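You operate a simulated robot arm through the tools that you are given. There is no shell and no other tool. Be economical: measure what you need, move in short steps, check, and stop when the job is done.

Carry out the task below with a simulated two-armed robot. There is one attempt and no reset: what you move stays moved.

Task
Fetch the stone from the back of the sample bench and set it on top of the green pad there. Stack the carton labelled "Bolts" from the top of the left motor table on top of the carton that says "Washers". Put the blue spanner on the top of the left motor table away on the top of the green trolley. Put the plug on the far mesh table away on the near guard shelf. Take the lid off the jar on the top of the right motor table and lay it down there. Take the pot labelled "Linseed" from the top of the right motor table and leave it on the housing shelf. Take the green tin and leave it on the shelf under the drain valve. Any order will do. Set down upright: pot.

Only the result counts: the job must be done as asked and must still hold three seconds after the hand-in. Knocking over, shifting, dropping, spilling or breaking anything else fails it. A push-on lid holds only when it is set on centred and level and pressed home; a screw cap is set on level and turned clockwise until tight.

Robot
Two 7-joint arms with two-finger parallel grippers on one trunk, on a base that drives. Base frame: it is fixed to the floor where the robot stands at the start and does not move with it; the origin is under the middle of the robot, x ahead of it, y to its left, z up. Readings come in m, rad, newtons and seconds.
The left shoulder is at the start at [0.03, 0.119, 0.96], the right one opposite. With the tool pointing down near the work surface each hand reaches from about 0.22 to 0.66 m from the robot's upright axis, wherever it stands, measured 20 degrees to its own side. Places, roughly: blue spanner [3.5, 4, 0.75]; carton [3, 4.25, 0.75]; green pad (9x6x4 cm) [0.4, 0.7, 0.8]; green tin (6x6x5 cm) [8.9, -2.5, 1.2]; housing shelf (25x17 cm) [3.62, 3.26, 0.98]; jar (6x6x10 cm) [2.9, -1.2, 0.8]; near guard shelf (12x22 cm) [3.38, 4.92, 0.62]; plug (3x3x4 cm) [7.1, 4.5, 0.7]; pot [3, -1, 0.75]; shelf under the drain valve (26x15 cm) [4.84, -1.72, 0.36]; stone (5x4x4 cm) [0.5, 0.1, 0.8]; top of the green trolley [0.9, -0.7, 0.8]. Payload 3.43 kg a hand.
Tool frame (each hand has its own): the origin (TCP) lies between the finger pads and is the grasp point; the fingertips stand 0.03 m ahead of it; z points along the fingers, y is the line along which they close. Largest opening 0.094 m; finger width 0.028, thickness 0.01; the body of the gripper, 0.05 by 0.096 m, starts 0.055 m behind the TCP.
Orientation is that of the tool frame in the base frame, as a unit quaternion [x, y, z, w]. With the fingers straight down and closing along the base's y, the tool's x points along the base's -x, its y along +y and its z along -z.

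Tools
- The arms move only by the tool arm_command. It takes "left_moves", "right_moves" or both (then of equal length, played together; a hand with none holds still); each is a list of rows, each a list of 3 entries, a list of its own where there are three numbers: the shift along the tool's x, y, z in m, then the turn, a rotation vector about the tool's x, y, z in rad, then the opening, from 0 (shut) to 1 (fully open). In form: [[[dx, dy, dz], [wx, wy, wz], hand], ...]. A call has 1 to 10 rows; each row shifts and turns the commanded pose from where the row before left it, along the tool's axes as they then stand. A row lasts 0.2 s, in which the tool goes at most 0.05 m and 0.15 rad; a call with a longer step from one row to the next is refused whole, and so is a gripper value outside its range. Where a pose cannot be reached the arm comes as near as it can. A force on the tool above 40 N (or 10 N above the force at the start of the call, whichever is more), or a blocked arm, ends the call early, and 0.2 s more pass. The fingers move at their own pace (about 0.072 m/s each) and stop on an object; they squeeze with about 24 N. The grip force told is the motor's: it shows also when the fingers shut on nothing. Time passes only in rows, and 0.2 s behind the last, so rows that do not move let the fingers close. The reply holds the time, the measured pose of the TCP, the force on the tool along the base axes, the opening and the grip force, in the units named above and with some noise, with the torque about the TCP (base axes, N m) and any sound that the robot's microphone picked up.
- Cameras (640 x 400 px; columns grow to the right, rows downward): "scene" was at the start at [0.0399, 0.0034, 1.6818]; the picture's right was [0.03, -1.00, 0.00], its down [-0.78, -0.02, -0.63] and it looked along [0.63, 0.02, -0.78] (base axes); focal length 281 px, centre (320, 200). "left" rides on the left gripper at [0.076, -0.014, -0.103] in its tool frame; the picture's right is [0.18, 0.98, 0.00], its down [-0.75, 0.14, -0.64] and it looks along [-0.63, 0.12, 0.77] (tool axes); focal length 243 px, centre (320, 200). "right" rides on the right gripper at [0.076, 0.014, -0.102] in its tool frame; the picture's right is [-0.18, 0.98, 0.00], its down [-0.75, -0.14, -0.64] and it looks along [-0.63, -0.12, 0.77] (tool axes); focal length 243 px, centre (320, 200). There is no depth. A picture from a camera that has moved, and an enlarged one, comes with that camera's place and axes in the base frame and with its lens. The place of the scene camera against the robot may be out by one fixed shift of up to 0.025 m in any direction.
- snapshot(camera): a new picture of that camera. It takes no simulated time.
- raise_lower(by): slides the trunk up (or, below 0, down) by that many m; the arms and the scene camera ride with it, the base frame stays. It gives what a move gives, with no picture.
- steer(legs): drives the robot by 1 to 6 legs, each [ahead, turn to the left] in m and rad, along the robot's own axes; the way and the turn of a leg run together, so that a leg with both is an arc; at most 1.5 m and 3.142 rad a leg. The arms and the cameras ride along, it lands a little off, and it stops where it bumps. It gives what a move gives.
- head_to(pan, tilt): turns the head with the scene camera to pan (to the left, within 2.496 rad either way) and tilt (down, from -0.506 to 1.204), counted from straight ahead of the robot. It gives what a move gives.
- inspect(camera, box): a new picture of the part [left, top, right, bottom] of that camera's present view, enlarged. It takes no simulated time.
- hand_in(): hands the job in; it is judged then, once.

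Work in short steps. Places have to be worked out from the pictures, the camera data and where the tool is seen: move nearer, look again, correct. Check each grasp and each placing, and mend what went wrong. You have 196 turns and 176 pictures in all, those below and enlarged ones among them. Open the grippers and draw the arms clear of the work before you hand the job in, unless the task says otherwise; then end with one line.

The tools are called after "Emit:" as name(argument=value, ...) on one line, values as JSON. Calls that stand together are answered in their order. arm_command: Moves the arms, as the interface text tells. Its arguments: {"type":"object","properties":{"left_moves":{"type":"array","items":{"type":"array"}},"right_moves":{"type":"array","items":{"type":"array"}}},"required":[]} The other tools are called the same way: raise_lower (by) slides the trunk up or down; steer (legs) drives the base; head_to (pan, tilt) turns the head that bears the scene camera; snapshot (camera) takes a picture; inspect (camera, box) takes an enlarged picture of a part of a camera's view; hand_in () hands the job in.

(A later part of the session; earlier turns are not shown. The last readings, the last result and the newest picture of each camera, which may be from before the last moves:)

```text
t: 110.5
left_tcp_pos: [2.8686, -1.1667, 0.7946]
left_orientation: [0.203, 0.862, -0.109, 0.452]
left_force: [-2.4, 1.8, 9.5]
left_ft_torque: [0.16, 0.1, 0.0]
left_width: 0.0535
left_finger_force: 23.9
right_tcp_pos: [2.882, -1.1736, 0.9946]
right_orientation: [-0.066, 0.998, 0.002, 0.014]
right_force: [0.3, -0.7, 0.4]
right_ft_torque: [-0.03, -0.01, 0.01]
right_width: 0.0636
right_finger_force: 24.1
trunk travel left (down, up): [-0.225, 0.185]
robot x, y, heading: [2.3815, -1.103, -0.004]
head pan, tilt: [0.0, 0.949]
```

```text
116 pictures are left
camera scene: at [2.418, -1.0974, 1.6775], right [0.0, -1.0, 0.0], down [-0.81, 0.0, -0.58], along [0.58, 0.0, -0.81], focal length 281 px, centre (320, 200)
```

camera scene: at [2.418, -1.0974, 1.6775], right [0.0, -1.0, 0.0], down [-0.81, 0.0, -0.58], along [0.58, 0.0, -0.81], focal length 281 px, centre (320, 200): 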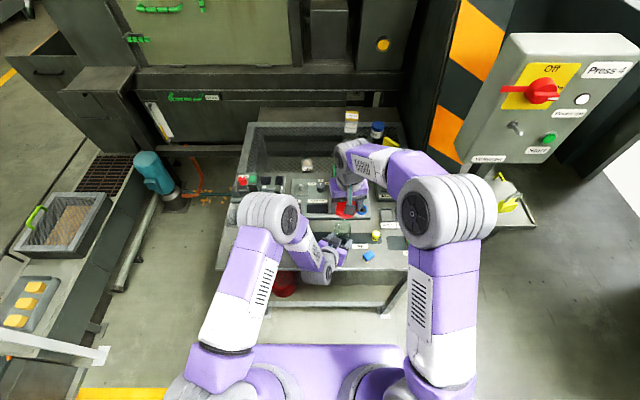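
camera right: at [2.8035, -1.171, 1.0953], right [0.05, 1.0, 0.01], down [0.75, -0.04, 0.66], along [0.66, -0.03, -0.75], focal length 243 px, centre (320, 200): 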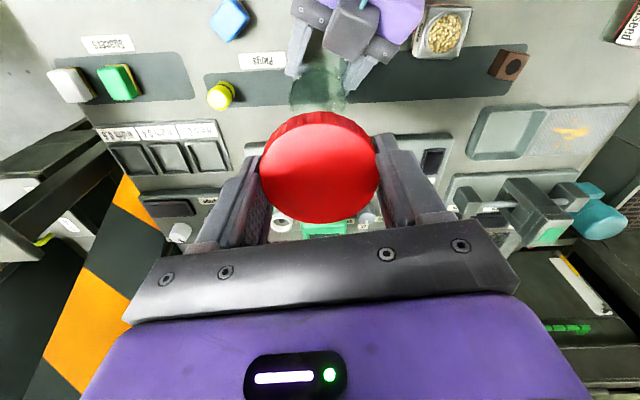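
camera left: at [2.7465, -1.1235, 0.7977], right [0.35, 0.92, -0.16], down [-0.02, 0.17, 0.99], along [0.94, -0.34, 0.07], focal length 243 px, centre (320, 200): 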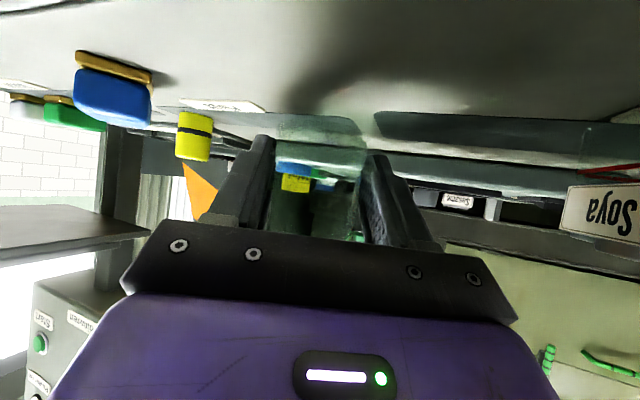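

I'll resend that with smaller steps.

Emit:
arm_command(left_moves=[[[0, 0, 0], [0, 0, 0], 1], [[0, 0, 0], [0, 0, 0], 1], [[0, 0, -0.03], [0, 0, 0], 1], [[0, 0, -0.03], [0, 0, 0], 1], [[0, 0, -0.04], [0, 0, 0], 1], [[0, 0, -0.04], [0, 0, 0], 1]], right_moves=[[[0, 0, 0], [0, 0, 0], 0], [[0.015, -0.041, 0.0], [0, 0, 0], 0], [[0.015, -0.041, 0], [0, 0, 0], 0], [[0.015, -0.041, 0.01], [0, 0, 0], 0], [[0.015, -0.041, 0.02], [0, 0, 0], 0], [[0, 0, 0.04], [0, 0, 0], 0]])

Emit:
snapshot(camera="right")

```text
t: 111.9
left_tcp_pos: [2.7657, -1.115, 0.8732]
left_orientation: [0.201, 0.864, -0.107, 0.45]
left_force: [0.7, -0.1, -0.2]
left_ft_torque: [0.01, 0.0, 0.02]
left_width: 0.0938
left_finger_force: 0.0
right_tcp_pos: [2.8483, -1.3445, 0.9224]
right_orientation: [-0.066, 0.998, 0.003, 0.013]
right_force: [0.8, 0.5, -0.5]
right_ft_torque: [-0.03, 0.0, 0.03]
right_width: 0.0634
right_finger_force: 24.0
trunk travel left (down, up): [-0.225, 0.185]
robot x, y, heading: [2.3809, -1.0963, -0.006]
head pan, tilt: [0.0, 0.949]
```

```text
115 pictures are left
camera right: at [2.769, -1.342, 1.0235], right [0.05, 1.0, 0.01], down [0.75, -0.04, 0.66], along [0.66, -0.03, -0.75], focal length 243 px, centre (320, 200)
```

right: 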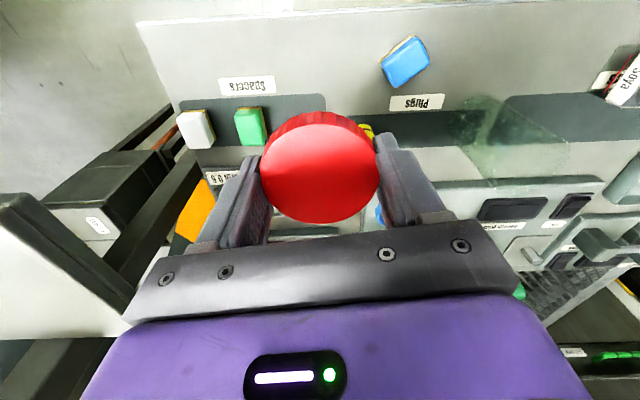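

The spot is clear and the jar stands upright. I'll lower the lid to just above the table.

Emit:
arm_command(right_moves=[[[0, 0, 0.04], [0, 0, 0], 0], [[0, 0, 0.04], [0, 0, 0], 0], [[0, 0, 0.035], [0, 0, 0], 0], [[0, 0, 0.012], [0, 0, 0], 0]])

Emit:
snapshot(camera="right")

```text
t: 112.9
left_tcp_pos: [2.7655, -1.1154, 0.8733]
left_orientation: [0.202, 0.863, -0.108, 0.451]
left_force: [0.3, -1.0, 0.4]
left_ft_torque: [0.02, -0.02, -0.04]
left_width: 0.0941
left_finger_force: 0.0
right_tcp_pos: [2.8503, -1.3434, 0.7945]
right_orientation: [-0.065, 0.998, 0.003, 0.013]
right_force: [-0.5, 0.3, 0.3]
right_ft_torque: [0.0, -0.01, -0.01]
right_width: 0.0629
right_finger_force: 24.1
trunk travel left (down, up): [-0.225, 0.185]
robot x, y, heading: [2.3811, -1.1015, 0.0]
head pan, tilt: [0.0, 0.949]
```

```text
114 pictures are left
camera right: at [2.7717, -1.3408, 0.8953], right [0.05, 1.0, 0.01], down [0.75, -0.05, 0.66], along [0.66, -0.03, -0.75], focal length 243 px, centre (320, 200)
```

right: 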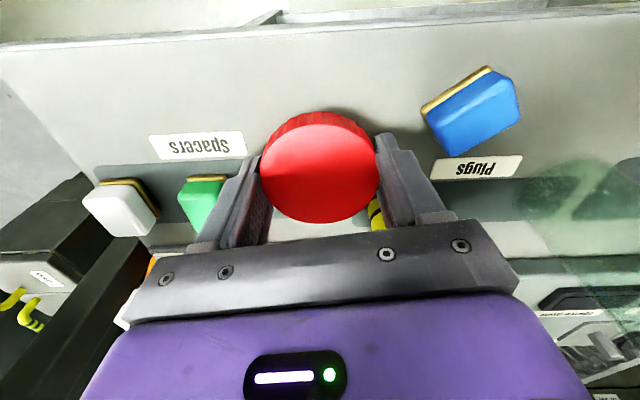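

I'll shift 8 mm toward the table front for clearance from the green spacer, lower to contact and open slightly.

Emit:
arm_command(right_moves=[[[0.008, 0, 0], [0, 0, 0], 0], [[0, 0, 0.003], [0, 0, 0], 0], [[0, 0, 0.003], [0, 0, 0], 0]])

```text
t: 113.7
left_tcp_pos: [2.7653, -1.1145, 0.8743]
left_orientation: [0.202, 0.863, -0.108, 0.45]
left_force: [-0.1, -1.0, -0.1]
left_ft_torque: [-0.01, 0.0, 0.0]
left_width: 0.0941
left_finger_force: 0.1
right_tcp_pos: [2.8442, -1.3439, 0.7909]
right_orientation: [-0.066, 0.998, 0.002, 0.016]
right_force: [-1.1, 0.2, 13.3]
right_ft_torque: [-0.5, 0.16, 0.0]
right_width: 0.0633
right_finger_force: 23.5
trunk travel left (down, up): [-0.225, 0.185]
robot x, y, heading: [2.3818, -1.0999, -0.005]
head pan, tilt: [0.0, 0.949]
```

The lid touches the table (13 N). I'll open partially and rise.

Emit:
arm_command(right_moves=[[[0, 0, -0.002], [0, 0, 0], 0], [[0, 0, 0], [0, 0, 0], 0.78], [[0, 0, 0], [0, 0, 0], 0.78], [[0, 0, -0.04], [0, 0, 0], 0.78], [[0, 0, -0.05], [0, 0, 0], 0.78], [[0, 0, -0.05], [0, 0, 0], 1], [[0, 0, -0.05], [0, 0, 0], 1], [[0, 0, -0.03], [0, 0, 0], 1]])

Emit:
snapshot(camera="right")

```text
t: 115.5
left_tcp_pos: [2.7665, -1.1155, 0.874]
left_orientation: [0.202, 0.863, -0.108, 0.45]
left_force: [0.2, 0.4, 0.0]
left_ft_torque: [0.01, -0.02, -0.02]
left_width: 0.0941
left_finger_force: 0.1
right_tcp_pos: [2.8359, -1.3464, 1.0115]
right_orientation: [-0.066, 0.998, 0.003, 0.014]
right_force: [-0.1, 0.5, -0.5]
right_ft_torque: [0.0, -0.02, 0.02]
right_width: 0.0939
right_finger_force: 0.0
trunk travel left (down, up): [-0.225, 0.185]
robot x, y, heading: [2.3801, -1.0954, -0.0]
head pan, tilt: [0.0, 0.949]
```

```text
113 pictures are left
camera right: at [2.7568, -1.3442, 1.1125], right [0.05, 1.0, 0.01], down [0.75, -0.05, 0.66], along [0.66, -0.03, -0.75], focal length 243 px, centre (320, 200)
```

right: 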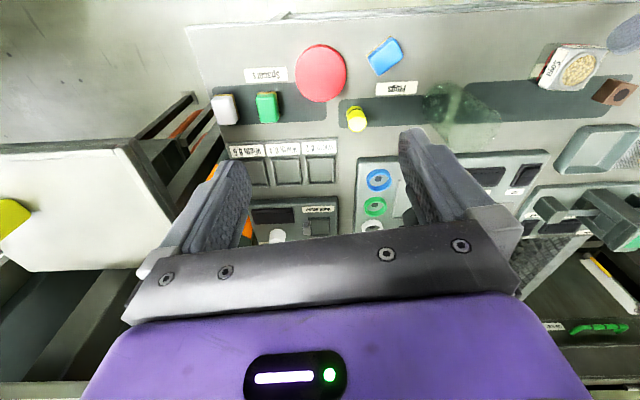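

The lid lies flat on the table, the jar is open and upright, and nothing else moved. Next I'll bring the left hand back to pointing down, for the Linseed pot.

Emit:
arm_command(left_moves=[[[-0.033, 0, -0.023], [0, 0, 0], 1], [[-0.033, 0.01, -0.023], [0, 0, 0], 1], [[-0.033, 0.01, -0.023], [0, 0, 0], 1], [[0, 0.02, 0], [0, 0.137, 0], 1], [[0, 0.02, 0], [0, 0.137, 0], 1], [[0, 0.02, 0], [0, 0.137, 0], 1], [[0, 0.02, 0], [0, 0.137, 0], 1], [[0, 0.02, 0], [0, 0.137, 0], 1], [[0, 0.02, 0], [0, 0.137, 0], 1], [[0, 0.02, 0], [0, 0.137, 0], 1]])

Emit:
snapshot(camera="left")

```text
t: 117.7
left_tcp_pos: [2.851, -0.9775, 0.9905]
left_orientation: [0.229, 0.973, -0.002, 0.0]
left_force: [0.0, 0.0, -0.4]
left_ft_torque: [0.0, 0.0, -0.01]
left_width: 0.094
left_finger_force: 0.0
left hand out of reach, approached as far as the arm can: row 2, 3
right_tcp_pos: [2.8376, -1.3465, 1.0109]
right_orientation: [-0.065, 0.998, 0.003, 0.014]
right_force: [0.4, 0.4, 0.3]
right_ft_torque: [0.0, 0.02, -0.05]
right_width: 0.0939
right_finger_force: 0.0
trunk travel left (down, up): [-0.225, 0.185]
robot x, y, heading: [2.3825, -1.0997, -0.007]
head pan, tilt: [0.0, 0.949]
```

```text
112 pictures are left
camera left: at [2.7775, -0.9569, 1.0929], right [0.27, 0.96, 0.0], down [0.74, -0.21, 0.64], along [0.62, -0.18, -0.77], focal length 243 px, centre (320, 200)
```

left: 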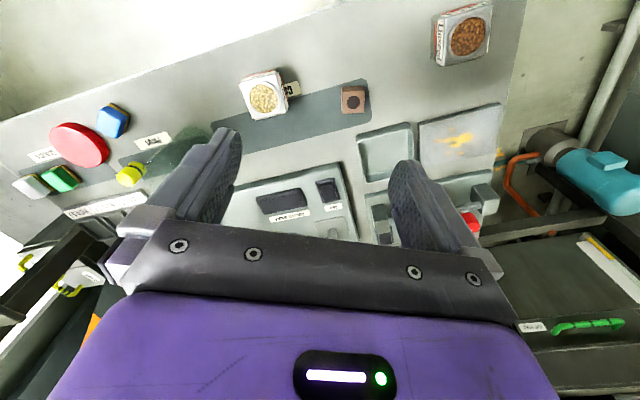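

The pot top is at about [2.847, −0.824], aligned with the base axes and about 4.7 cm wide. I'll square the hand and move above it.

Emit:
arm_command(left_moves=[[[0, 0, 0], [0, 0, -0.116], 1], [[0, 0, 0], [0, 0, -0.116], 1], [[0, 0, 0], [0, 0, -0.116], 1], [[0, 0, 0], [0, 0, -0.116], 1], [[0.0015, 0.038, 0.015], [0, 0, 0], 1], [[0.0015, 0.038, 0.015], [0, 0, 0], 1], [[0.0015, 0.038, 0.015], [0, 0, 0], 1], [[0.0015, 0.038, 0.015], [0, 0, 0], 1]])

Emit:
snapshot(camera="left")

```text
t: 119.5
left_tcp_pos: [2.8451, -0.825, 0.9297]
left_orientation: [0.0, 1.0, -0.003, 0.0]
left_force: [0.2, 0.4, 0.0]
left_ft_torque: [0.0, 0.02, 0.02]
left_width: 0.0941
left_finger_force: 0.2
right_tcp_pos: [2.8372, -1.3456, 1.0121]
right_orientation: [-0.066, 0.998, 0.002, 0.013]
right_force: [-0.1, 0.4, 0.4]
right_ft_torque: [-0.01, 0.01, 0.03]
right_width: 0.0939
right_finger_force: 0.2
trunk travel left (down, up): [-0.225, 0.185]
robot x, y, heading: [2.3827, -1.098, -0.006]
head pan, tilt: [0.0, 0.949]
```

```text
111 pictures are left
camera left: at [2.7688, -0.839, 1.0319], right [-0.18, 0.98, -0.01], down [0.75, 0.14, 0.64], along [0.63, 0.11, -0.77], focal length 243 px, centre (320, 200)
```

left: 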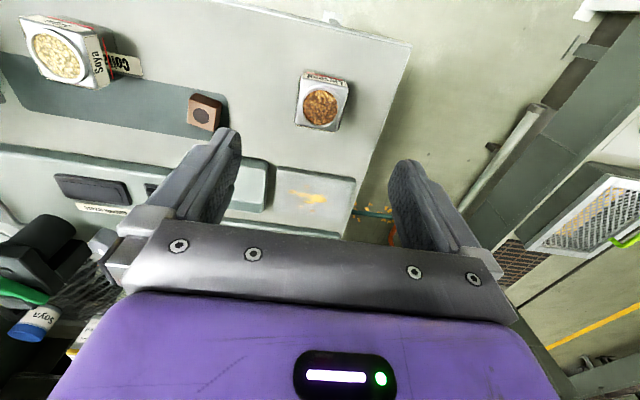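

The hand is centred over the pot. I'll descend and grip.

Emit:
arm_command(left_moves=[[[0, 0, 0.04], [0, 0, 0], 1], [[0, 0, 0.04], [0, 0, 0], 1], [[0, 0, 0.035], [0, 0, 0], 1], [[0, 0, 0.019], [0, 0, 0], 1]])

Emit:
snapshot(camera="left")

```text
t: 120.5
left_tcp_pos: [2.8445, -0.8258, 0.7953]
left_orientation: [0.0, 1.0, -0.003, -0.001]
left_force: [-0.4, 0.0, -0.6]
left_ft_torque: [0.01, 0.02, -0.02]
left_width: 0.094
left_finger_force: 0.0
right_tcp_pos: [2.8368, -1.3462, 1.0111]
right_orientation: [-0.065, 0.998, 0.003, 0.013]
right_force: [-0.4, -0.4, -0.2]
right_ft_torque: [0.01, 0.02, -0.01]
right_width: 0.0943
right_finger_force: 0.1
trunk travel left (down, up): [-0.225, 0.185]
robot x, y, heading: [2.3841, -1.1047, 0.0]
head pan, tilt: [0.0, 0.949]
```

```text
110 pictures are left
camera left: at [2.7688, -0.8408, 0.8979], right [-0.19, 0.98, 0.0], down [0.75, 0.15, 0.64], along [0.63, 0.12, -0.77], focal length 243 px, centre (320, 200)
```

left: 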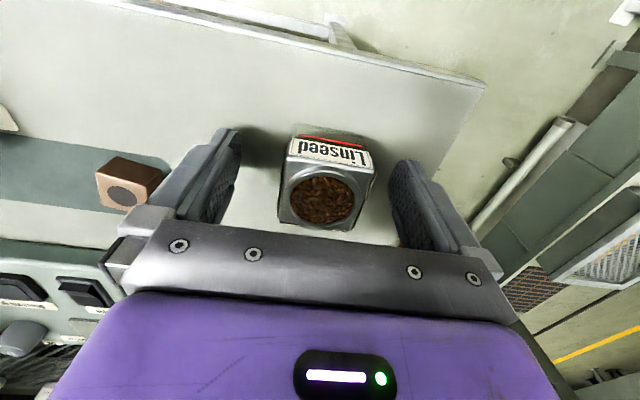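

The pot is between the fingers. I'll close and lift.

Emit:
arm_command(left_moves=[[[0, 0, 0], [0, 0, 0], 0], [[0, 0, 0], [0, 0, 0], 0], [[0, 0, 0], [0, 0, 0], 0], [[0, 0, -0.02], [0, 0, 0], 0], [[0, 0, -0.03], [0, 0, 0], 0], [[0, 0, -0.04], [0, 0, 0], 0], [[0, 0, -0.04], [0, 0, 0], 0], [[0, 0, -0.04], [0, 0, 0], 0]])

Emit:
snapshot(camera="left")

```text
t: 122.3
left_tcp_pos: [2.8439, -0.8253, 0.967]
left_orientation: [-0.001, 1.0, -0.002, 0.0]
left_force: [-0.2, 0.7, -2.0]
left_ft_torque: [0.0, -0.01, 0.02]
left_width: 0.0478
left_finger_force: 24.6
right_tcp_pos: [2.836, -1.3468, 1.0115]
right_orientation: [-0.065, 0.998, 0.003, 0.013]
right_force: [1.3, 0.1, -0.3]
right_ft_torque: [0.03, -0.05, -0.01]
right_width: 0.0941
right_finger_force: 0.1
trunk travel left (down, up): [-0.225, 0.185]
robot x, y, heading: [2.3826, -1.0978, -0.002]
head pan, tilt: [0.0, 0.949]
```

```text
109 pictures are left
camera left: at [2.7677, -0.8408, 1.0688], right [-0.19, 0.98, 0.0], down [0.75, 0.14, 0.64], along [0.63, 0.12, -0.77], focal length 243 px, centre (320, 200)
```

left: 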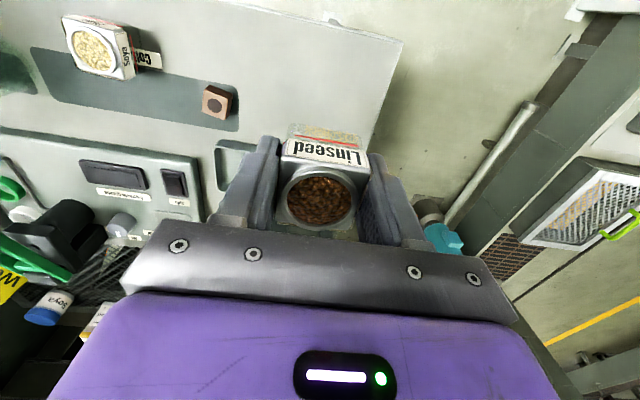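

The Linseed pot is held level. I'll draw both arms in to carry poses, back away and look north toward the housing shelf.

Emit:
arm_command(left_moves=[[[0.021, -0.025, -0.025], [0, 0, 0], 0], [[0.021, -0.025, -0.025], [0, 0, 0], 0], [[0.021, -0.025, -0.025], [0, 0, 0], 0], [[0.021, -0.025, -0.025], [0, 0, 0], 0]], right_moves=[[[0.0206, 0.0347, 0], [0, 0, 0.033], 0.5], [[0.0206, 0.0347, 0], [0, 0, 0.033], 0], [[0.0206, 0.0347, 0], [0, 0, 0.033], 0], [[0.0206, 0.0347, 0], [0, 0, 0.033], 0]])

Emit:
steer(legs=[[-0.6, 0], [0, 1.571]])

Emit:
head_to(pan=0.0, tilt=0.4)

Emit:
snapshot(camera="scene")

```text
t: 123.3
left_tcp_pos: [2.7602, -0.9262, 1.0661]
left_orientation: [-0.001, 1.0, -0.002, 0.0]
left_force: [0.7, -1.2, -0.7]
left_ft_torque: [0.01, 0.03, 0.01]
left_width: 0.048
left_finger_force: 23.2
right_tcp_pos: [2.7429, -1.2149, 1.0102]
right_orientation: [0.001, 1.0, 0.004, 0.013]
right_force: [-0.2, -0.3, 0.1]
right_ft_torque: [0.01, -0.02, -0.02]
right_width: 0.0001
right_finger_force: 24.0
trunk travel left (down, up): [-0.225, 0.185]
robot x, y, heading: [2.3823, -1.0972, -0.006]
head pan, tilt: [0.0, 0.949]
```

```text
t: 130.5
left_tcp_pos: [1.608, -0.7211, 1.0666]
left_orientation: [0.71, -0.704, 0.002, -0.002]
left_force: [-0.1, 0.1, -1.3]
left_ft_torque: [-0.02, -0.04, 0.01]
left_width: 0.048
left_finger_force: 23.9
right_tcp_pos: [1.8963, -0.7363, 1.0085]
right_orientation: [0.709, -0.705, -0.012, -0.007]
right_force: [0.6, -0.1, 1.3]
right_ft_torque: [0.01, -0.03, 0.01]
right_width: 0.0
right_finger_force: 24.3
trunk travel left (down, up): [-0.225, 0.185]
robot x, y, heading: [1.7841, -1.1009, 1.58]
head pan, tilt: [0.0, 0.949]
```

```text
t: 131.5
left_tcp_pos: [1.6075, -0.7214, 1.0663]
left_orientation: [0.71, -0.704, 0.001, -0.002]
left_force: [0.8, -0.1, -1.6]
left_ft_torque: [-0.04, 0.01, 0.0]
left_width: 0.0479
left_finger_force: 23.7
right_tcp_pos: [1.8965, -0.7356, 1.0109]
right_orientation: [0.71, -0.704, -0.012, -0.007]
right_force: [-0.4, -0.4, 0.3]
right_ft_torque: [0.0, 0.01, 0.03]
right_width: 0.0
right_finger_force: 24.0
trunk travel left (down, up): [-0.225, 0.185]
robot x, y, heading: [1.7851, -1.0984, 1.577]
head pan, tilt: [0.0, 0.4]
```

```text
108 pictures are left
camera scene: at [1.7761, -1.0338, 1.7238], right [1.0, 0.0, 0.0], down [0.0, -0.39, -0.92], along [0.0, 0.92, -0.39], focal length 281 px, centre (320, 200)
```

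scene: 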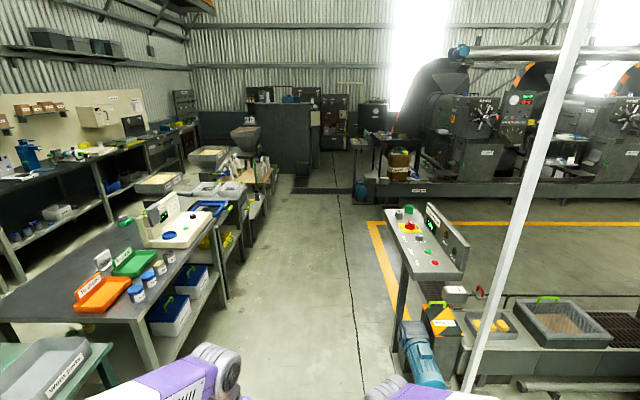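

The corridor at x ≈ 1.75 is open. I'll drive north about 3 m and look again.

Emit:
steer(legs=[[1.5, 0], [1.5, 0]])

Emit:
head_to(pan=-0.6, tilt=0.4)

Emit:
snapshot(camera="scene")

```text
t: 146.0
left_tcp_pos: [1.5889, 2.2937, 1.0659]
left_orientation: [0.709, -0.705, 0.001, -0.001]
left_force: [0.5, 0.0, -1.7]
left_ft_torque: [-0.02, 0.02, 0.01]
left_width: 0.048
left_finger_force: 23.9
right_tcp_pos: [1.8783, 2.277, 1.0104]
right_orientation: [0.708, -0.706, -0.012, -0.006]
right_force: [-0.6, 0.4, -0.6]
right_ft_torque: [0.0, -0.02, 0.02]
right_width: 0.0
right_finger_force: 24.1
trunk travel left (down, up): [-0.225, 0.185]
robot x, y, heading: [1.7645, 1.9136, 1.572]
head pan, tilt: [0.0, 0.4]
```

```text
t: 147.0
left_tcp_pos: [1.5887, 2.2931, 1.0663]
left_orientation: [0.709, -0.706, 0.003, -0.002]
left_force: [0.2, 0.4, -1.6]
left_ft_torque: [0.02, -0.01, 0.0]
left_width: 0.0479
left_finger_force: 23.6
right_tcp_pos: [1.8787, 2.278, 1.0089]
right_orientation: [0.707, -0.707, -0.012, -0.007]
right_force: [-0.4, -0.4, -0.7]
right_ft_torque: [0.0, -0.02, 0.02]
right_width: 0.0
right_finger_force: 23.9
trunk travel left (down, up): [-0.225, 0.185]
robot x, y, heading: [1.7633, 1.9156, 1.571]
head pan, tilt: [-0.6, 0.4]
```

```text
107 pictures are left
camera scene: at [1.809, 1.9635, 1.7239], right [0.83, -0.56, 0.0], down [-0.22, -0.32, -0.92], along [0.52, 0.76, -0.39], focal length 281 px, centre (320, 200)
```

scene: 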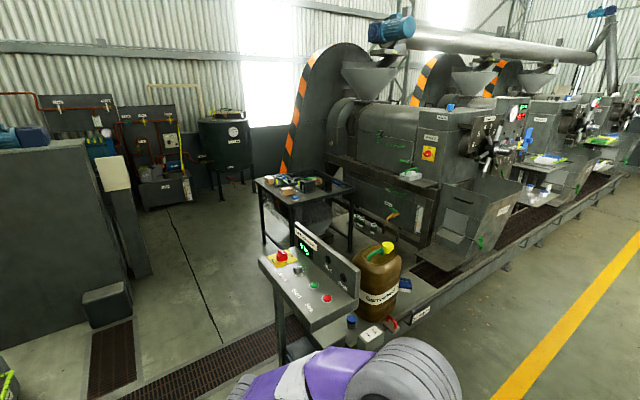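

The left motor table is the black one, and the housing shelf should be near pixel (415,180). I'll zoom in there.

Emit:
inspect(camera="scene", box=[340, 110, 500, 270])

Emit:
inspect(camera="scene", box=[220, 130, 380, 260])

```text
2.50 times, centred on (420, 190) of scene
camera zoom: at [1.809, 1.9635, 1.7239], right [0.83, -0.56, 0.0], down [-0.22, -0.32, -0.92], along [0.52, 0.76, -0.39], focal length 702 px, centre (70, 225)
```

zoom: 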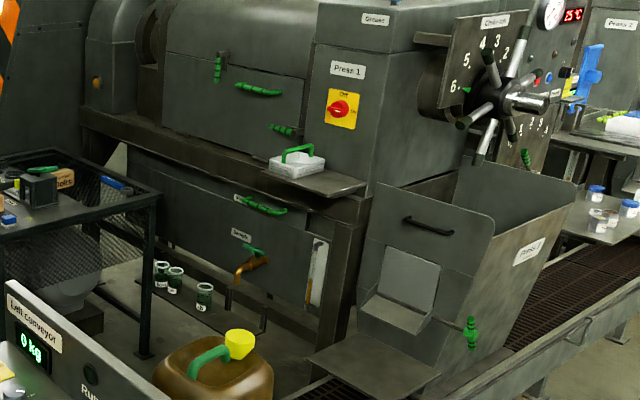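

```text
3.08 times, centred on (300, 195) of scene
camera zoom: at [1.809, 1.9635, 1.7239], right [0.83, -0.56, 0.0], down [-0.22, -0.32, -0.92], along [0.52, 0.76, -0.39], focal length 864 px, centre (382, 215)
```

zoom: 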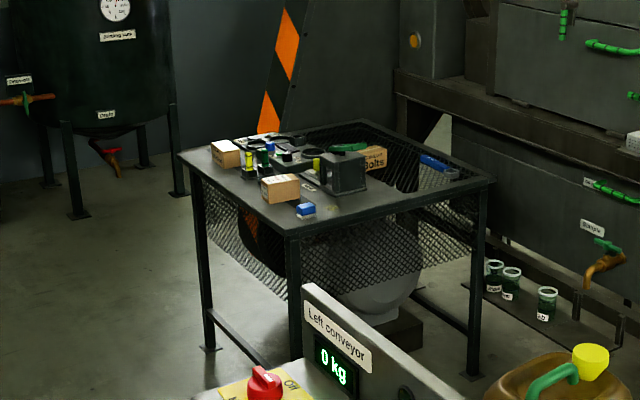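

The housing shelf under the "Press 1" switch holds a white box at its left, and a low conveyor rail runs in front. I'll drive to face it and look from nearer.

Emit:
steer(legs=[[0, -1.571], [1.0, 0], [0.75, 0], [0, 1.571]])

Emit:
head_to(pan=0.0, tilt=0.6)

Emit:
snapshot(camera="scene")

```text
t: 163.6
left_tcp_pos: [3.3483, 2.2632, 1.0665]
left_orientation: [-0.704, 0.71, -0.002, 0.001]
left_force: [-0.3, -0.5, -1.7]
left_ft_torque: [0.0, -0.03, -0.01]
left_width: 0.048
left_finger_force: 24.0
right_tcp_pos: [3.6379, 2.2426, 1.009]
right_orientation: [-0.703, 0.711, 0.012, 0.006]
right_force: [0.6, -1.0, -0.3]
right_ft_torque: [-0.01, 0.01, -0.01]
right_width: 0.0001
right_finger_force: 23.9
trunk travel left (down, up): [-0.225, 0.185]
robot x, y, heading: [3.5138, 1.8841, 1.558]
head pan, tilt: [-0.6, 0.4]
```

```text
t: 164.6
left_tcp_pos: [3.3487, 2.2625, 1.0665]
left_orientation: [-0.704, 0.71, -0.001, 0.001]
left_force: [0.4, -1.2, -1.6]
left_ft_torque: [0.03, 0.02, -0.01]
left_width: 0.0483
left_finger_force: 24.1
right_tcp_pos: [3.6379, 2.2429, 1.0093]
right_orientation: [-0.704, 0.71, 0.011, 0.006]
right_force: [-0.5, 0.1, -1.2]
right_ft_torque: [-0.02, -0.03, -0.01]
right_width: 0.0001
right_finger_force: 23.7
trunk travel left (down, up): [-0.225, 0.185]
robot x, y, heading: [3.5159, 1.882, 1.554]
head pan, tilt: [0.0, 0.6]
```

```text
104 pictures are left
camera scene: at [3.5122, 1.9427, 1.7057], right [1.0, -0.01, 0.0], down [-0.01, -0.56, -0.83], along [0.01, 0.83, -0.56], focal length 281 px, centre (320, 200)
```

scene: 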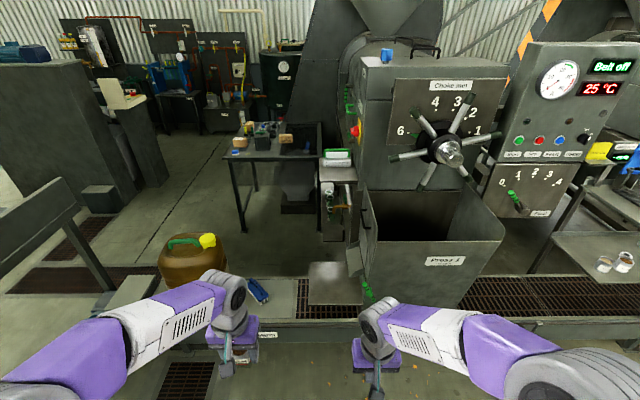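

The shelf is on the machine's west face, so I must stand between the conveyor deck and the left motor table at y ≈ 3.58. I'll drive around from the west.

Emit:
steer(legs=[[0, 1.588], [1.0, 0], [0.65, 0], [0, -1.571], [1.5, 0], [0.2, 0]])

Emit:
head_to(pan=-1.4, tilt=0.6)

Emit:
snapshot(camera="scene")

```text
t: 189.0
left_tcp_pos: [1.6916, 3.9454, 1.0662]
left_orientation: [0.708, -0.706, 0.002, -0.002]
left_force: [0.0, 0.5, -0.4]
left_ft_torque: [-0.03, 0.0, 0.01]
left_width: 0.048
left_finger_force: 24.4
right_tcp_pos: [1.9804, 3.9303, 1.0086]
right_orientation: [0.708, -0.706, -0.011, -0.006]
right_force: [-0.6, 0.4, -0.3]
right_ft_torque: [-0.02, 0.02, -0.02]
right_width: 0.0
right_finger_force: 24.4
trunk travel left (down, up): [-0.225, 0.185]
robot x, y, heading: [1.8696, 3.5666, 1.572]
head pan, tilt: [0.0, 0.6]
```

```text
t: 190.5
left_tcp_pos: [1.6913, 3.9447, 1.0662]
left_orientation: [0.709, -0.706, 0.002, -0.002]
left_force: [0.7, 0.1, -0.7]
left_ft_torque: [0.0, 0.03, 0.0]
left_width: 0.0482
left_finger_force: 24.1
right_tcp_pos: [1.9799, 3.9285, 1.0101]
right_orientation: [0.708, -0.706, -0.011, -0.006]
right_force: [-1.1, -0.1, -0.4]
right_ft_torque: [0.01, 0.0, -0.03]
right_width: 0.0
right_finger_force: 24.6
trunk travel left (down, up): [-0.225, 0.185]
robot x, y, heading: [1.8664, 3.5636, 1.572]
head pan, tilt: [-1.4, 0.6]
```

```text
103 pictures are left
camera scene: at [1.9454, 3.5542, 1.7057], right [0.17, -0.99, 0.0], down [-0.56, -0.1, -0.83], along [0.81, 0.14, -0.56], focal length 281 px, centre (320, 200)
```

scene: 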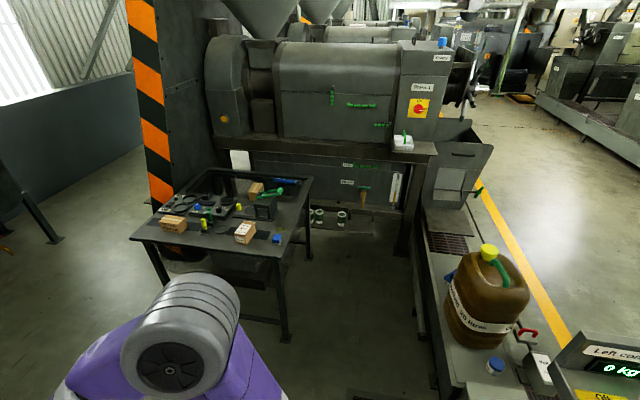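

There is plenty of room. I'll turn east, drive closer to the shelf, and zoom on it.

Emit:
steer(legs=[[0, -1.571], [0.95, 0]])

Emit:
head_to(pan=-0.3, tilt=0.7)

Emit:
snapshot(camera="scene")

```text
t: 199.3
left_tcp_pos: [3.1954, 3.747, 1.0671]
left_orientation: [-0.005, 1.0, -0.002, -0.001]
left_force: [0.2, 0.5, -1.6]
left_ft_torque: [0.02, 0.05, 0.04]
left_width: 0.048
left_finger_force: 24.0
right_tcp_pos: [3.1801, 3.4567, 1.0098]
right_orientation: [-0.004, 1.0, 0.003, 0.013]
right_force: [0.0, -0.3, 0.7]
right_ft_torque: [0.01, 0.0, -0.01]
right_width: 0.0002
right_finger_force: 24.2
trunk travel left (down, up): [-0.225, 0.185]
robot x, y, heading: [2.8188, 3.5707, 0.003]
head pan, tilt: [-1.4, 0.6]
```

```text
t: 200.6
left_tcp_pos: [3.194, 3.7471, 1.066]
left_orientation: [-0.005, 1.0, -0.003, 0.0]
left_force: [-0.4, 0.1, -2.1]
left_ft_torque: [0.0, 0.03, 0.03]
left_width: 0.0481
left_finger_force: 24.2
right_tcp_pos: [3.1791, 3.4573, 1.0086]
right_orientation: [-0.004, 1.0, 0.003, 0.013]
right_force: [0.4, -0.2, -0.2]
right_ft_torque: [-0.01, 0.0, -0.03]
right_width: 0.0
right_finger_force: 23.4
trunk travel left (down, up): [-0.225, 0.185]
robot x, y, heading: [2.8179, 3.5704, 0.003]
head pan, tilt: [-0.3, 0.7]
```

```text
102 pictures are left
camera scene: at [2.8625, 3.5478, 1.6971], right [-0.29, -0.96, 0.0], down [-0.62, 0.19, -0.76], along [0.73, -0.22, -0.64], focal length 281 px, centre (320, 200)
```

scene: 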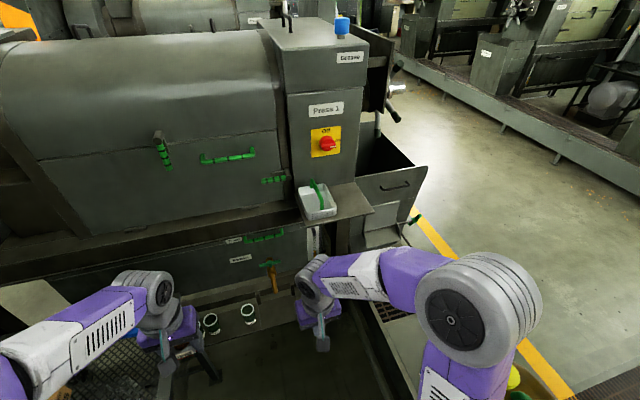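

The shelf spans about x 3.555–3.73, y 3.125–3.39, with a white box on its north half. I'll aim for [3.635, 3.185], so I raise the trunk, drive nearer and turn toward it.

Emit:
raise_lower(by=0.17)

Emit:
steer(legs=[[0.33, 0], [0, -0.95]])

Emit:
head_to(pan=0.3, tilt=0.8)

Emit:
snapshot(camera="scene")

Emit:
snapshot(camera="left")

```text
t: 202.5
left_tcp_pos: [3.194, 3.7469, 1.2358]
left_orientation: [-0.004, 1.0, -0.002, -0.002]
left_force: [0.0, 0.6, -1.3]
left_ft_torque: [0.02, 0.04, 0.01]
left_width: 0.048
left_finger_force: 24.0
right_tcp_pos: [3.179, 3.4574, 1.1801]
right_orientation: [-0.004, 1.0, 0.004, 0.013]
right_force: [0.7, 0.1, 1.0]
right_ft_torque: [0.02, 0.01, 0.0]
right_width: 0.0002
right_finger_force: 24.4
trunk travel left (down, up): [-0.395, 0.015]
robot x, y, heading: [2.8149, 3.5719, 0.003]
head pan, tilt: [-0.3, 0.7]
```

```text
t: 207.2
left_tcp_pos: [3.5098, 3.3664, 1.2375]
left_orientation: [0.456, 0.89, -0.002, -0.002]
left_force: [0.5, -0.1, -2.2]
left_ft_torque: [0.03, 0.03, 0.02]
left_width: 0.048
left_finger_force: 23.9
right_tcp_pos: [3.2669, 3.2122, 1.1802]
right_orientation: [0.457, 0.889, -0.002, 0.013]
right_force: [0.0, 0.0, -0.2]
right_ft_torque: [0.0, 0.01, 0.0]
right_width: 0.0001
right_finger_force: 24.1
trunk travel left (down, up): [-0.395, 0.015]
robot x, y, heading: [3.149, 3.5723, -0.955]
head pan, tilt: [-0.3, 0.7]
```

```text
t: 208.2
left_tcp_pos: [3.5104, 3.3669, 1.2362]
left_orientation: [0.457, 0.89, -0.002, -0.001]
left_force: [0.8, -0.1, -1.6]
left_ft_torque: [0.01, 0.01, 0.0]
left_width: 0.0482
left_finger_force: 24.3
right_tcp_pos: [3.2658, 3.2123, 1.1791]
right_orientation: [0.457, 0.889, -0.003, 0.014]
right_force: [-1.1, 0.1, -0.2]
right_ft_torque: [-0.01, 0.02, 0.0]
right_width: 0.0
right_finger_force: 24.4
trunk travel left (down, up): [-0.395, 0.015]
robot x, y, heading: [3.1494, 3.5779, -0.952]
head pan, tilt: [0.3, 0.799]
```

```text
101 pictures are left
camera scene: at [3.1911, 3.5495, 1.8588], right [-0.61, -0.79, 0.0], down [-0.57, 0.44, -0.7], along [0.55, -0.42, -0.72], focal length 281 px, centre (320, 200)
```

scene: 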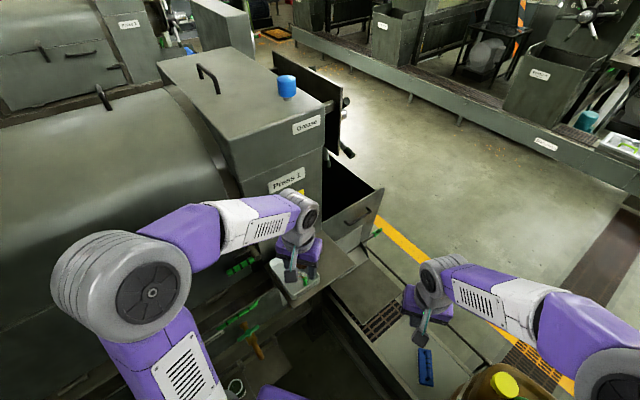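

```text
100 pictures are left
camera left: at [3.4552, 3.4199, 1.3388], right [0.69, 0.72, 0.0], down [0.56, -0.53, 0.64], along [0.46, -0.44, -0.77], focal length 243 px, centre (320, 200)
```

left: 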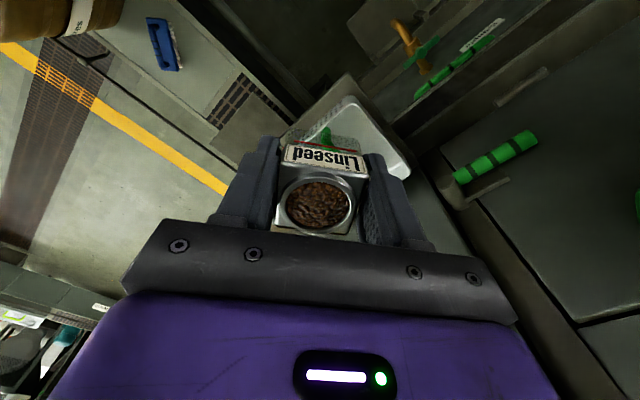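

I'll square the hand to the shelf (yaw 0) while high, then look again.

Emit:
arm_command(left_moves=[[[0, 0, 0], [0, 0, -0.136], 0], [[0, 0, 0], [0, 0, -0.136], 0], [[0, 0, 0], [0, 0, -0.136], 0], [[0, 0, 0], [0, 0, -0.136], 0], [[0, 0, 0], [0, 0, -0.136], 0], [[0, 0, 0], [0, 0, -0.136], 0], [[0, 0, 0], [0, 0, -0.136], 0], [[-0.01, -0.045, 0], [0, 0, 0], 0], [[-0.01, -0.045, 0], [0, 0, 0], 0], [[-0.01, -0.045, 0], [0, 0, 0], 0]])

Emit:
snapshot(camera="left")

Emit:
snapshot(camera="scene")

```text
t: 210.4
left_tcp_pos: [3.5414, 3.2288, 1.2353]
left_orientation: [-0.002, 1.0, 0.001, -0.003]
left_force: [0.1, -0.8, -1.9]
left_ft_torque: [0.03, -0.01, -0.03]
left_width: 0.0483
left_finger_force: 23.9
right_tcp_pos: [3.2656, 3.2102, 1.179]
right_orientation: [0.457, 0.889, -0.003, 0.013]
right_force: [-0.5, -0.1, -0.8]
right_ft_torque: [0.06, -0.02, 0.01]
right_width: 0.0
right_finger_force: 24.2
trunk travel left (down, up): [-0.395, 0.015]
robot x, y, heading: [3.1482, 3.5707, -0.948]
head pan, tilt: [0.3, 0.799]
```

```text
99 pictures are left
camera left: at [3.4662, 3.2146, 1.3384], right [-0.19, 0.98, 0.0], down [0.76, 0.15, 0.64], along [0.63, 0.12, -0.77], focal length 243 px, centre (320, 200)
```

left: 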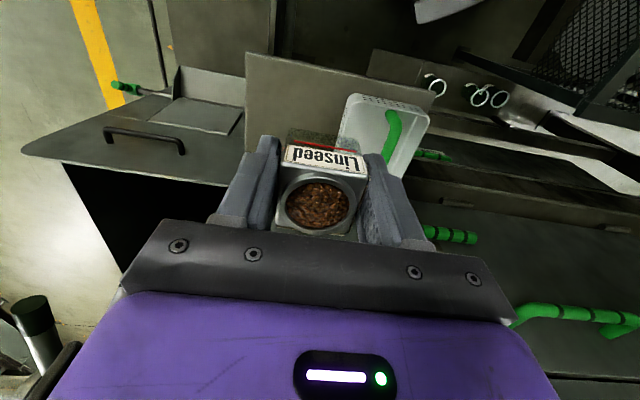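

```text
98 pictures are left
camera scene: at [3.1916, 3.5471, 1.8587], right [-0.61, -0.8, 0.0], down [-0.57, 0.44, -0.7], along [0.55, -0.42, -0.72], focal length 281 px, centre (320, 200)
```

scene: 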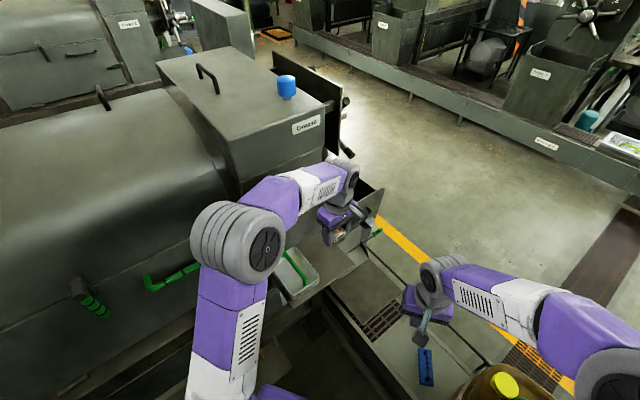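

The free part of the shelf lies south of the box (y < 3.26). I'll move above [3.625, 3.19] and lower to about 1.06.

Emit:
arm_command(left_moves=[[[-0.042, -0.0195, 0], [0, 0, 0], 0], [[-0.042, -0.0195, 0], [0, 0, 0], 0], [[0, 0, 0.045], [0, 0, 0], 0], [[0, 0, 0.045], [0, 0, 0], 0], [[0, 0, 0.045], [0, 0, 0], 0], [[0, 0, 0.04], [0, 0, 0], 0]])

Emit:
snapshot(camera="left")

Emit:
inspect(camera="scene", box=[240, 160, 420, 310])

```text
t: 211.8
left_tcp_pos: [3.6254, 3.1935, 1.0614]
left_orientation: [-0.002, 1.0, -0.001, -0.001]
left_force: [-0.2, -0.2, -0.9]
left_ft_torque: [0.01, 0.02, -0.01]
left_width: 0.0482
left_finger_force: 23.8
right_tcp_pos: [3.2662, 3.2117, 1.1784]
right_orientation: [0.457, 0.889, -0.003, 0.013]
right_force: [1.0, 0.0, -0.3]
right_ft_torque: [0.03, 0.0, 0.01]
right_width: 0.0002
right_finger_force: 23.9
trunk travel left (down, up): [-0.395, 0.015]
robot x, y, heading: [3.1493, 3.5712, -0.952]
head pan, tilt: [0.3, 0.799]
```

```text
97 pictures are left
camera left: at [3.5496, 3.1783, 1.1638], right [-0.19, 0.98, 0.0], down [0.76, 0.15, 0.64], along [0.63, 0.12, -0.77], focal length 243 px, centre (320, 200)
```

left: 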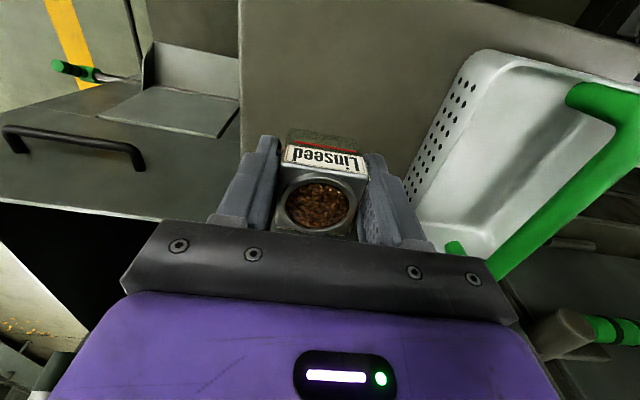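

```text
2.67 times, centred on (330, 235) of scene
camera zoom: at [3.1916, 3.5489, 1.8588], right [-0.61, -0.8, 0.0], down [-0.57, 0.44, -0.7], along [0.55, -0.42, -0.72], focal length 748 px, centre (293, 107)
```

zoom: 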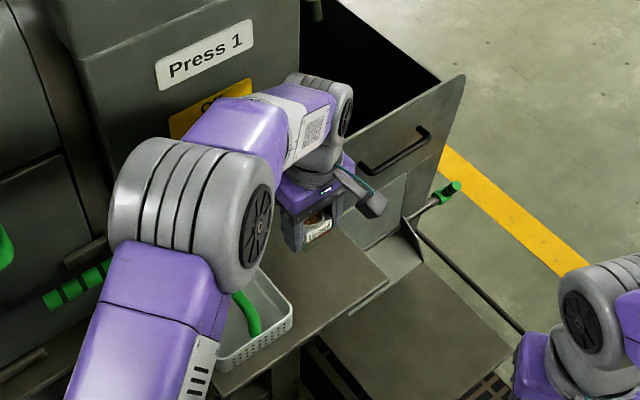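

Positions look good. I'll lower until contact in small final steps.

Emit:
arm_command(left_moves=[[[0, 0, 0.02], [0, 0, 0], 0], [[0, 0, 0.014], [0, 0, 0], 0], [[0, 0, 0.005], [0, 0, 0], 0]])

```text
t: 212.6
left_tcp_pos: [3.625, 3.1945, 1.0225]
left_orientation: [-0.003, 1.0, -0.001, -0.002]
left_force: [-0.1, 0.7, 0.2]
left_ft_torque: [0.11, -0.05, 0.05]
left_width: 0.0476
left_finger_force: 24.2
right_tcp_pos: [3.2651, 3.2119, 1.1799]
right_orientation: [0.457, 0.889, -0.003, 0.013]
right_force: [-1.0, -0.5, -1.1]
right_ft_torque: [0.0, 0.01, -0.03]
right_width: 0.0
right_finger_force: 24.0
trunk travel left (down, up): [-0.395, 0.015]
robot x, y, heading: [3.1524, 3.5735, -0.951]
head pan, tilt: [0.3, 0.799]
```

Emit:
arm_command(left_moves=[[[0, 0, 0.002], [0, 0, 0], 0], [[0, 0, 0.002], [0, 0, 0], 0]])

```text
t: 213.2
left_tcp_pos: [3.6247, 3.1943, 1.0221]
left_orientation: [-0.003, 1.0, -0.004, 0.0]
left_force: [2.3, 3.4, 21.4]
left_ft_torque: [0.24, -0.04, 0.07]
left_width: 0.0485
left_finger_force: 23.5
right_tcp_pos: [3.2651, 3.2147, 1.181]
right_orientation: [0.458, 0.889, -0.003, 0.014]
right_force: [1.1, -0.1, -0.4]
right_ft_torque: [0.0, 0.01, 0.01]
right_width: 0.0
right_finger_force: 24.0
trunk travel left (down, up): [-0.395, 0.015]
robot x, y, heading: [3.151, 3.5715, -0.954]
head pan, tilt: [0.3, 0.799]
```

The pot stands on the shelf (21 N). I'll ease off, open partway and rise.

Emit:
arm_command(left_moves=[[[0, 0, -0.003], [0, 0, 0], 0], [[0, 0, 0], [0, 0, 0], 0.72], [[0, 0, 0], [0, 0, 0], 0.72], [[0, 0, -0.04], [0, 0, 0], 0.72], [[0, 0, -0.05], [0, 0, 0], 0.72], [[0, 0, -0.05], [0, 0, 0], 0.72], [[0.03, 0, -0.04], [0, 0, 0], 0.72]])

Emit:
snapshot(camera="left")

```text
t: 214.8
left_tcp_pos: [3.5955, 3.1927, 1.2026]
left_orientation: [-0.002, 1.0, 0.0, -0.001]
left_force: [-0.3, -0.3, 1.0]
left_ft_torque: [0.0, -0.02, 0.02]
left_width: 0.0678
left_finger_force: 0.1
right_tcp_pos: [3.2634, 3.2123, 1.181]
right_orientation: [0.457, 0.89, -0.003, 0.014]
right_force: [-0.1, 0.0, 0.3]
right_ft_torque: [0.02, -0.02, 0.0]
right_width: 0.0
right_finger_force: 24.0
trunk travel left (down, up): [-0.395, 0.015]
robot x, y, heading: [3.1509, 3.578, -0.95]
head pan, tilt: [0.3, 0.799]
```

```text
95 pictures are left
camera left: at [3.5186, 3.1785, 1.3056], right [-0.19, 0.98, 0.0], down [0.75, 0.15, 0.64], along [0.63, 0.12, -0.77], focal length 243 px, centre (320, 200)
```

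left: 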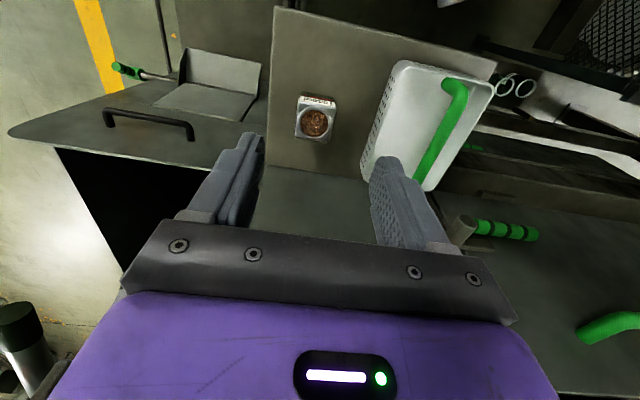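

The pot is upright on the housing shelf. I'll retract the left arm and turn to the left motor table.

Emit:
arm_command(left_moves=[[[0.029, 0.038, 0], [0, 0, 0], 1], [[0.029, 0.038, 0], [0, 0, 0], 1], [[0.029, 0.038, 0], [0, 0, 0], 1], [[0.029, 0.038, 0], [0, 0, 0], 1], [[0, 0, 0], [0, 0, 0.15], 1], [[0, 0, 0], [0, 0, 0.15], 1], [[0, 0, 0], [0, 0, 0.15], 1], [[0, 0, 0], [0, 0, 0.15], 1], [[0, 0, 0], [0, 0, 0.15], 1], [[0, 0, 0], [0, 0, 0.15], 1]])

Emit:
steer(legs=[[0, 2.52]])

Emit:
head_to(pan=0.0, tilt=0.85)

Emit:
snapshot(camera="scene")

```text
t: 217.0
left_tcp_pos: [3.4792, 3.3452, 1.2022]
left_orientation: [0.433, 0.901, -0.002, -0.002]
left_force: [0.1, 0.2, -0.4]
left_ft_torque: [0.03, -0.01, 0.02]
left_width: 0.0938
left_finger_force: 0.0
right_tcp_pos: [3.2657, 3.2116, 1.1802]
right_orientation: [0.457, 0.889, -0.003, 0.014]
right_force: [-0.4, 0.9, 0.2]
right_ft_torque: [0.01, 0.0, -0.01]
right_width: 0.0
right_finger_force: 24.2
trunk travel left (down, up): [-0.395, 0.015]
robot x, y, heading: [3.1471, 3.5717, -0.95]
head pan, tilt: [0.3, 0.799]
```

```text
t: 223.3
left_tcp_pos: [3.0219, 3.9527, 1.2031]
left_orientation: [0.722, -0.692, 0.002, -0.002]
left_force: [-0.6, -0.6, -0.4]
left_ft_torque: [0.0, 0.02, -0.04]
left_width: 0.094
left_finger_force: 0.1
right_tcp_pos: [3.2713, 3.9321, 1.1796]
right_orientation: [-0.702, 0.712, 0.013, 0.007]
right_force: [0.4, 0.0, -0.1]
right_ft_torque: [-0.01, 0.01, 0.01]
right_width: 0.0
right_finger_force: 24.1
trunk travel left (down, up): [-0.395, 0.015]
robot x, y, heading: [3.1506, 3.5728, 1.556]
head pan, tilt: [0.3, 0.799]
```

```text
t: 224.1
left_tcp_pos: [3.0218, 3.9518, 1.2022]
left_orientation: [0.722, -0.692, 0.002, -0.001]
left_force: [1.2, 0.6, 0.0]
left_ft_torque: [-0.02, -0.01, 0.01]
left_width: 0.094
left_finger_force: 0.0
right_tcp_pos: [3.2711, 3.9333, 1.1787]
right_orientation: [-0.702, 0.712, 0.012, 0.007]
right_force: [0.2, 0.0, -0.3]
right_ft_torque: [0.0, -0.01, 0.01]
right_width: 0.0
right_finger_force: 24.0
trunk travel left (down, up): [-0.395, 0.015]
robot x, y, heading: [3.1502, 3.5689, 1.557]
head pan, tilt: [0.0, 0.85]
```

```text
94 pictures are left
camera scene: at [3.1449, 3.6223, 1.8548], right [1.0, -0.02, 0.0], down [-0.01, -0.75, -0.66], along [0.01, 0.66, -0.75], focal length 281 px, centre (320, 200)
```

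scene: 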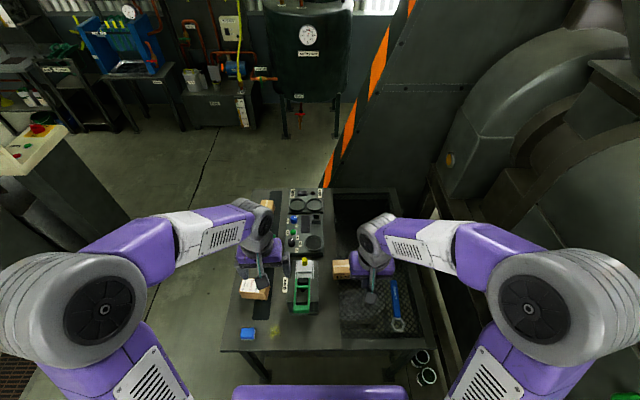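

Emit:
inspect(camera="scene", box=[220, 180, 440, 360])

Emit:
snapshot(camera="left")

Emit:
snapshot(camera="right")

```text
2.22 times, centred on (330, 270) of scene
camera zoom: at [3.1449, 3.6223, 1.8548], right [1.0, -0.02, 0.0], down [-0.01, -0.75, -0.66], along [0.01, 0.66, -0.75], focal length 624 px, centre (298, 44)
```

zoom: 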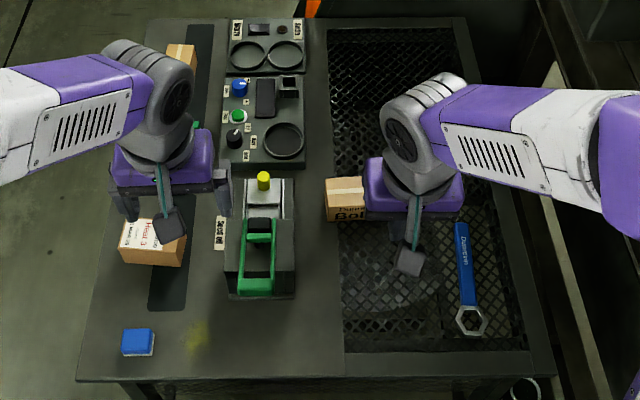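

```text
92 pictures are left
camera left: at [3.0391, 3.8762, 1.304], right [-0.97, -0.22, 0.0], down [-0.17, 0.75, 0.64], along [-0.14, 0.62, -0.77], focal length 243 px, centre (320, 200)
```

left: 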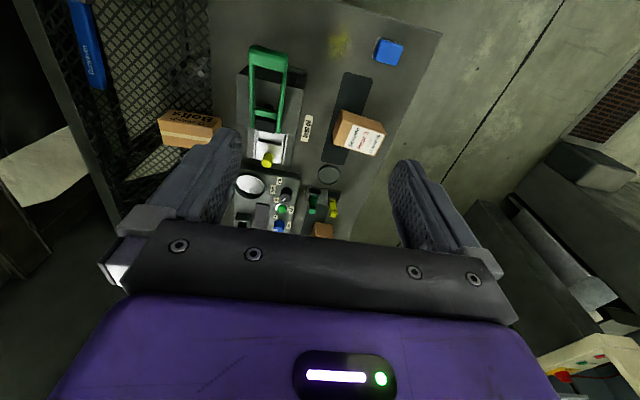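

```text
91 pictures are left
camera right: at [3.2579, 3.853, 1.2803], right [-0.98, 0.2, 0.01], down [0.16, 0.73, 0.66], along [0.12, 0.65, -0.75], focal length 243 px, centre (320, 200)
```

right: 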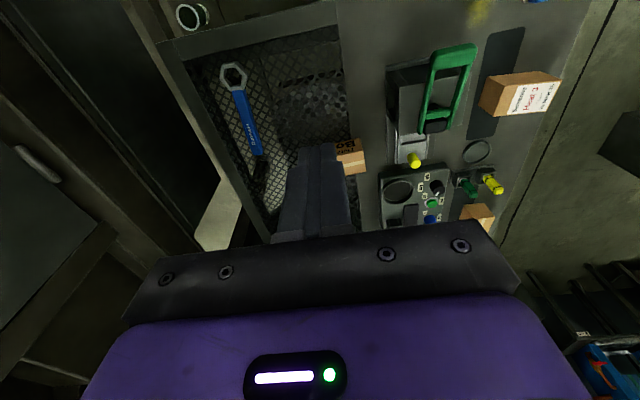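

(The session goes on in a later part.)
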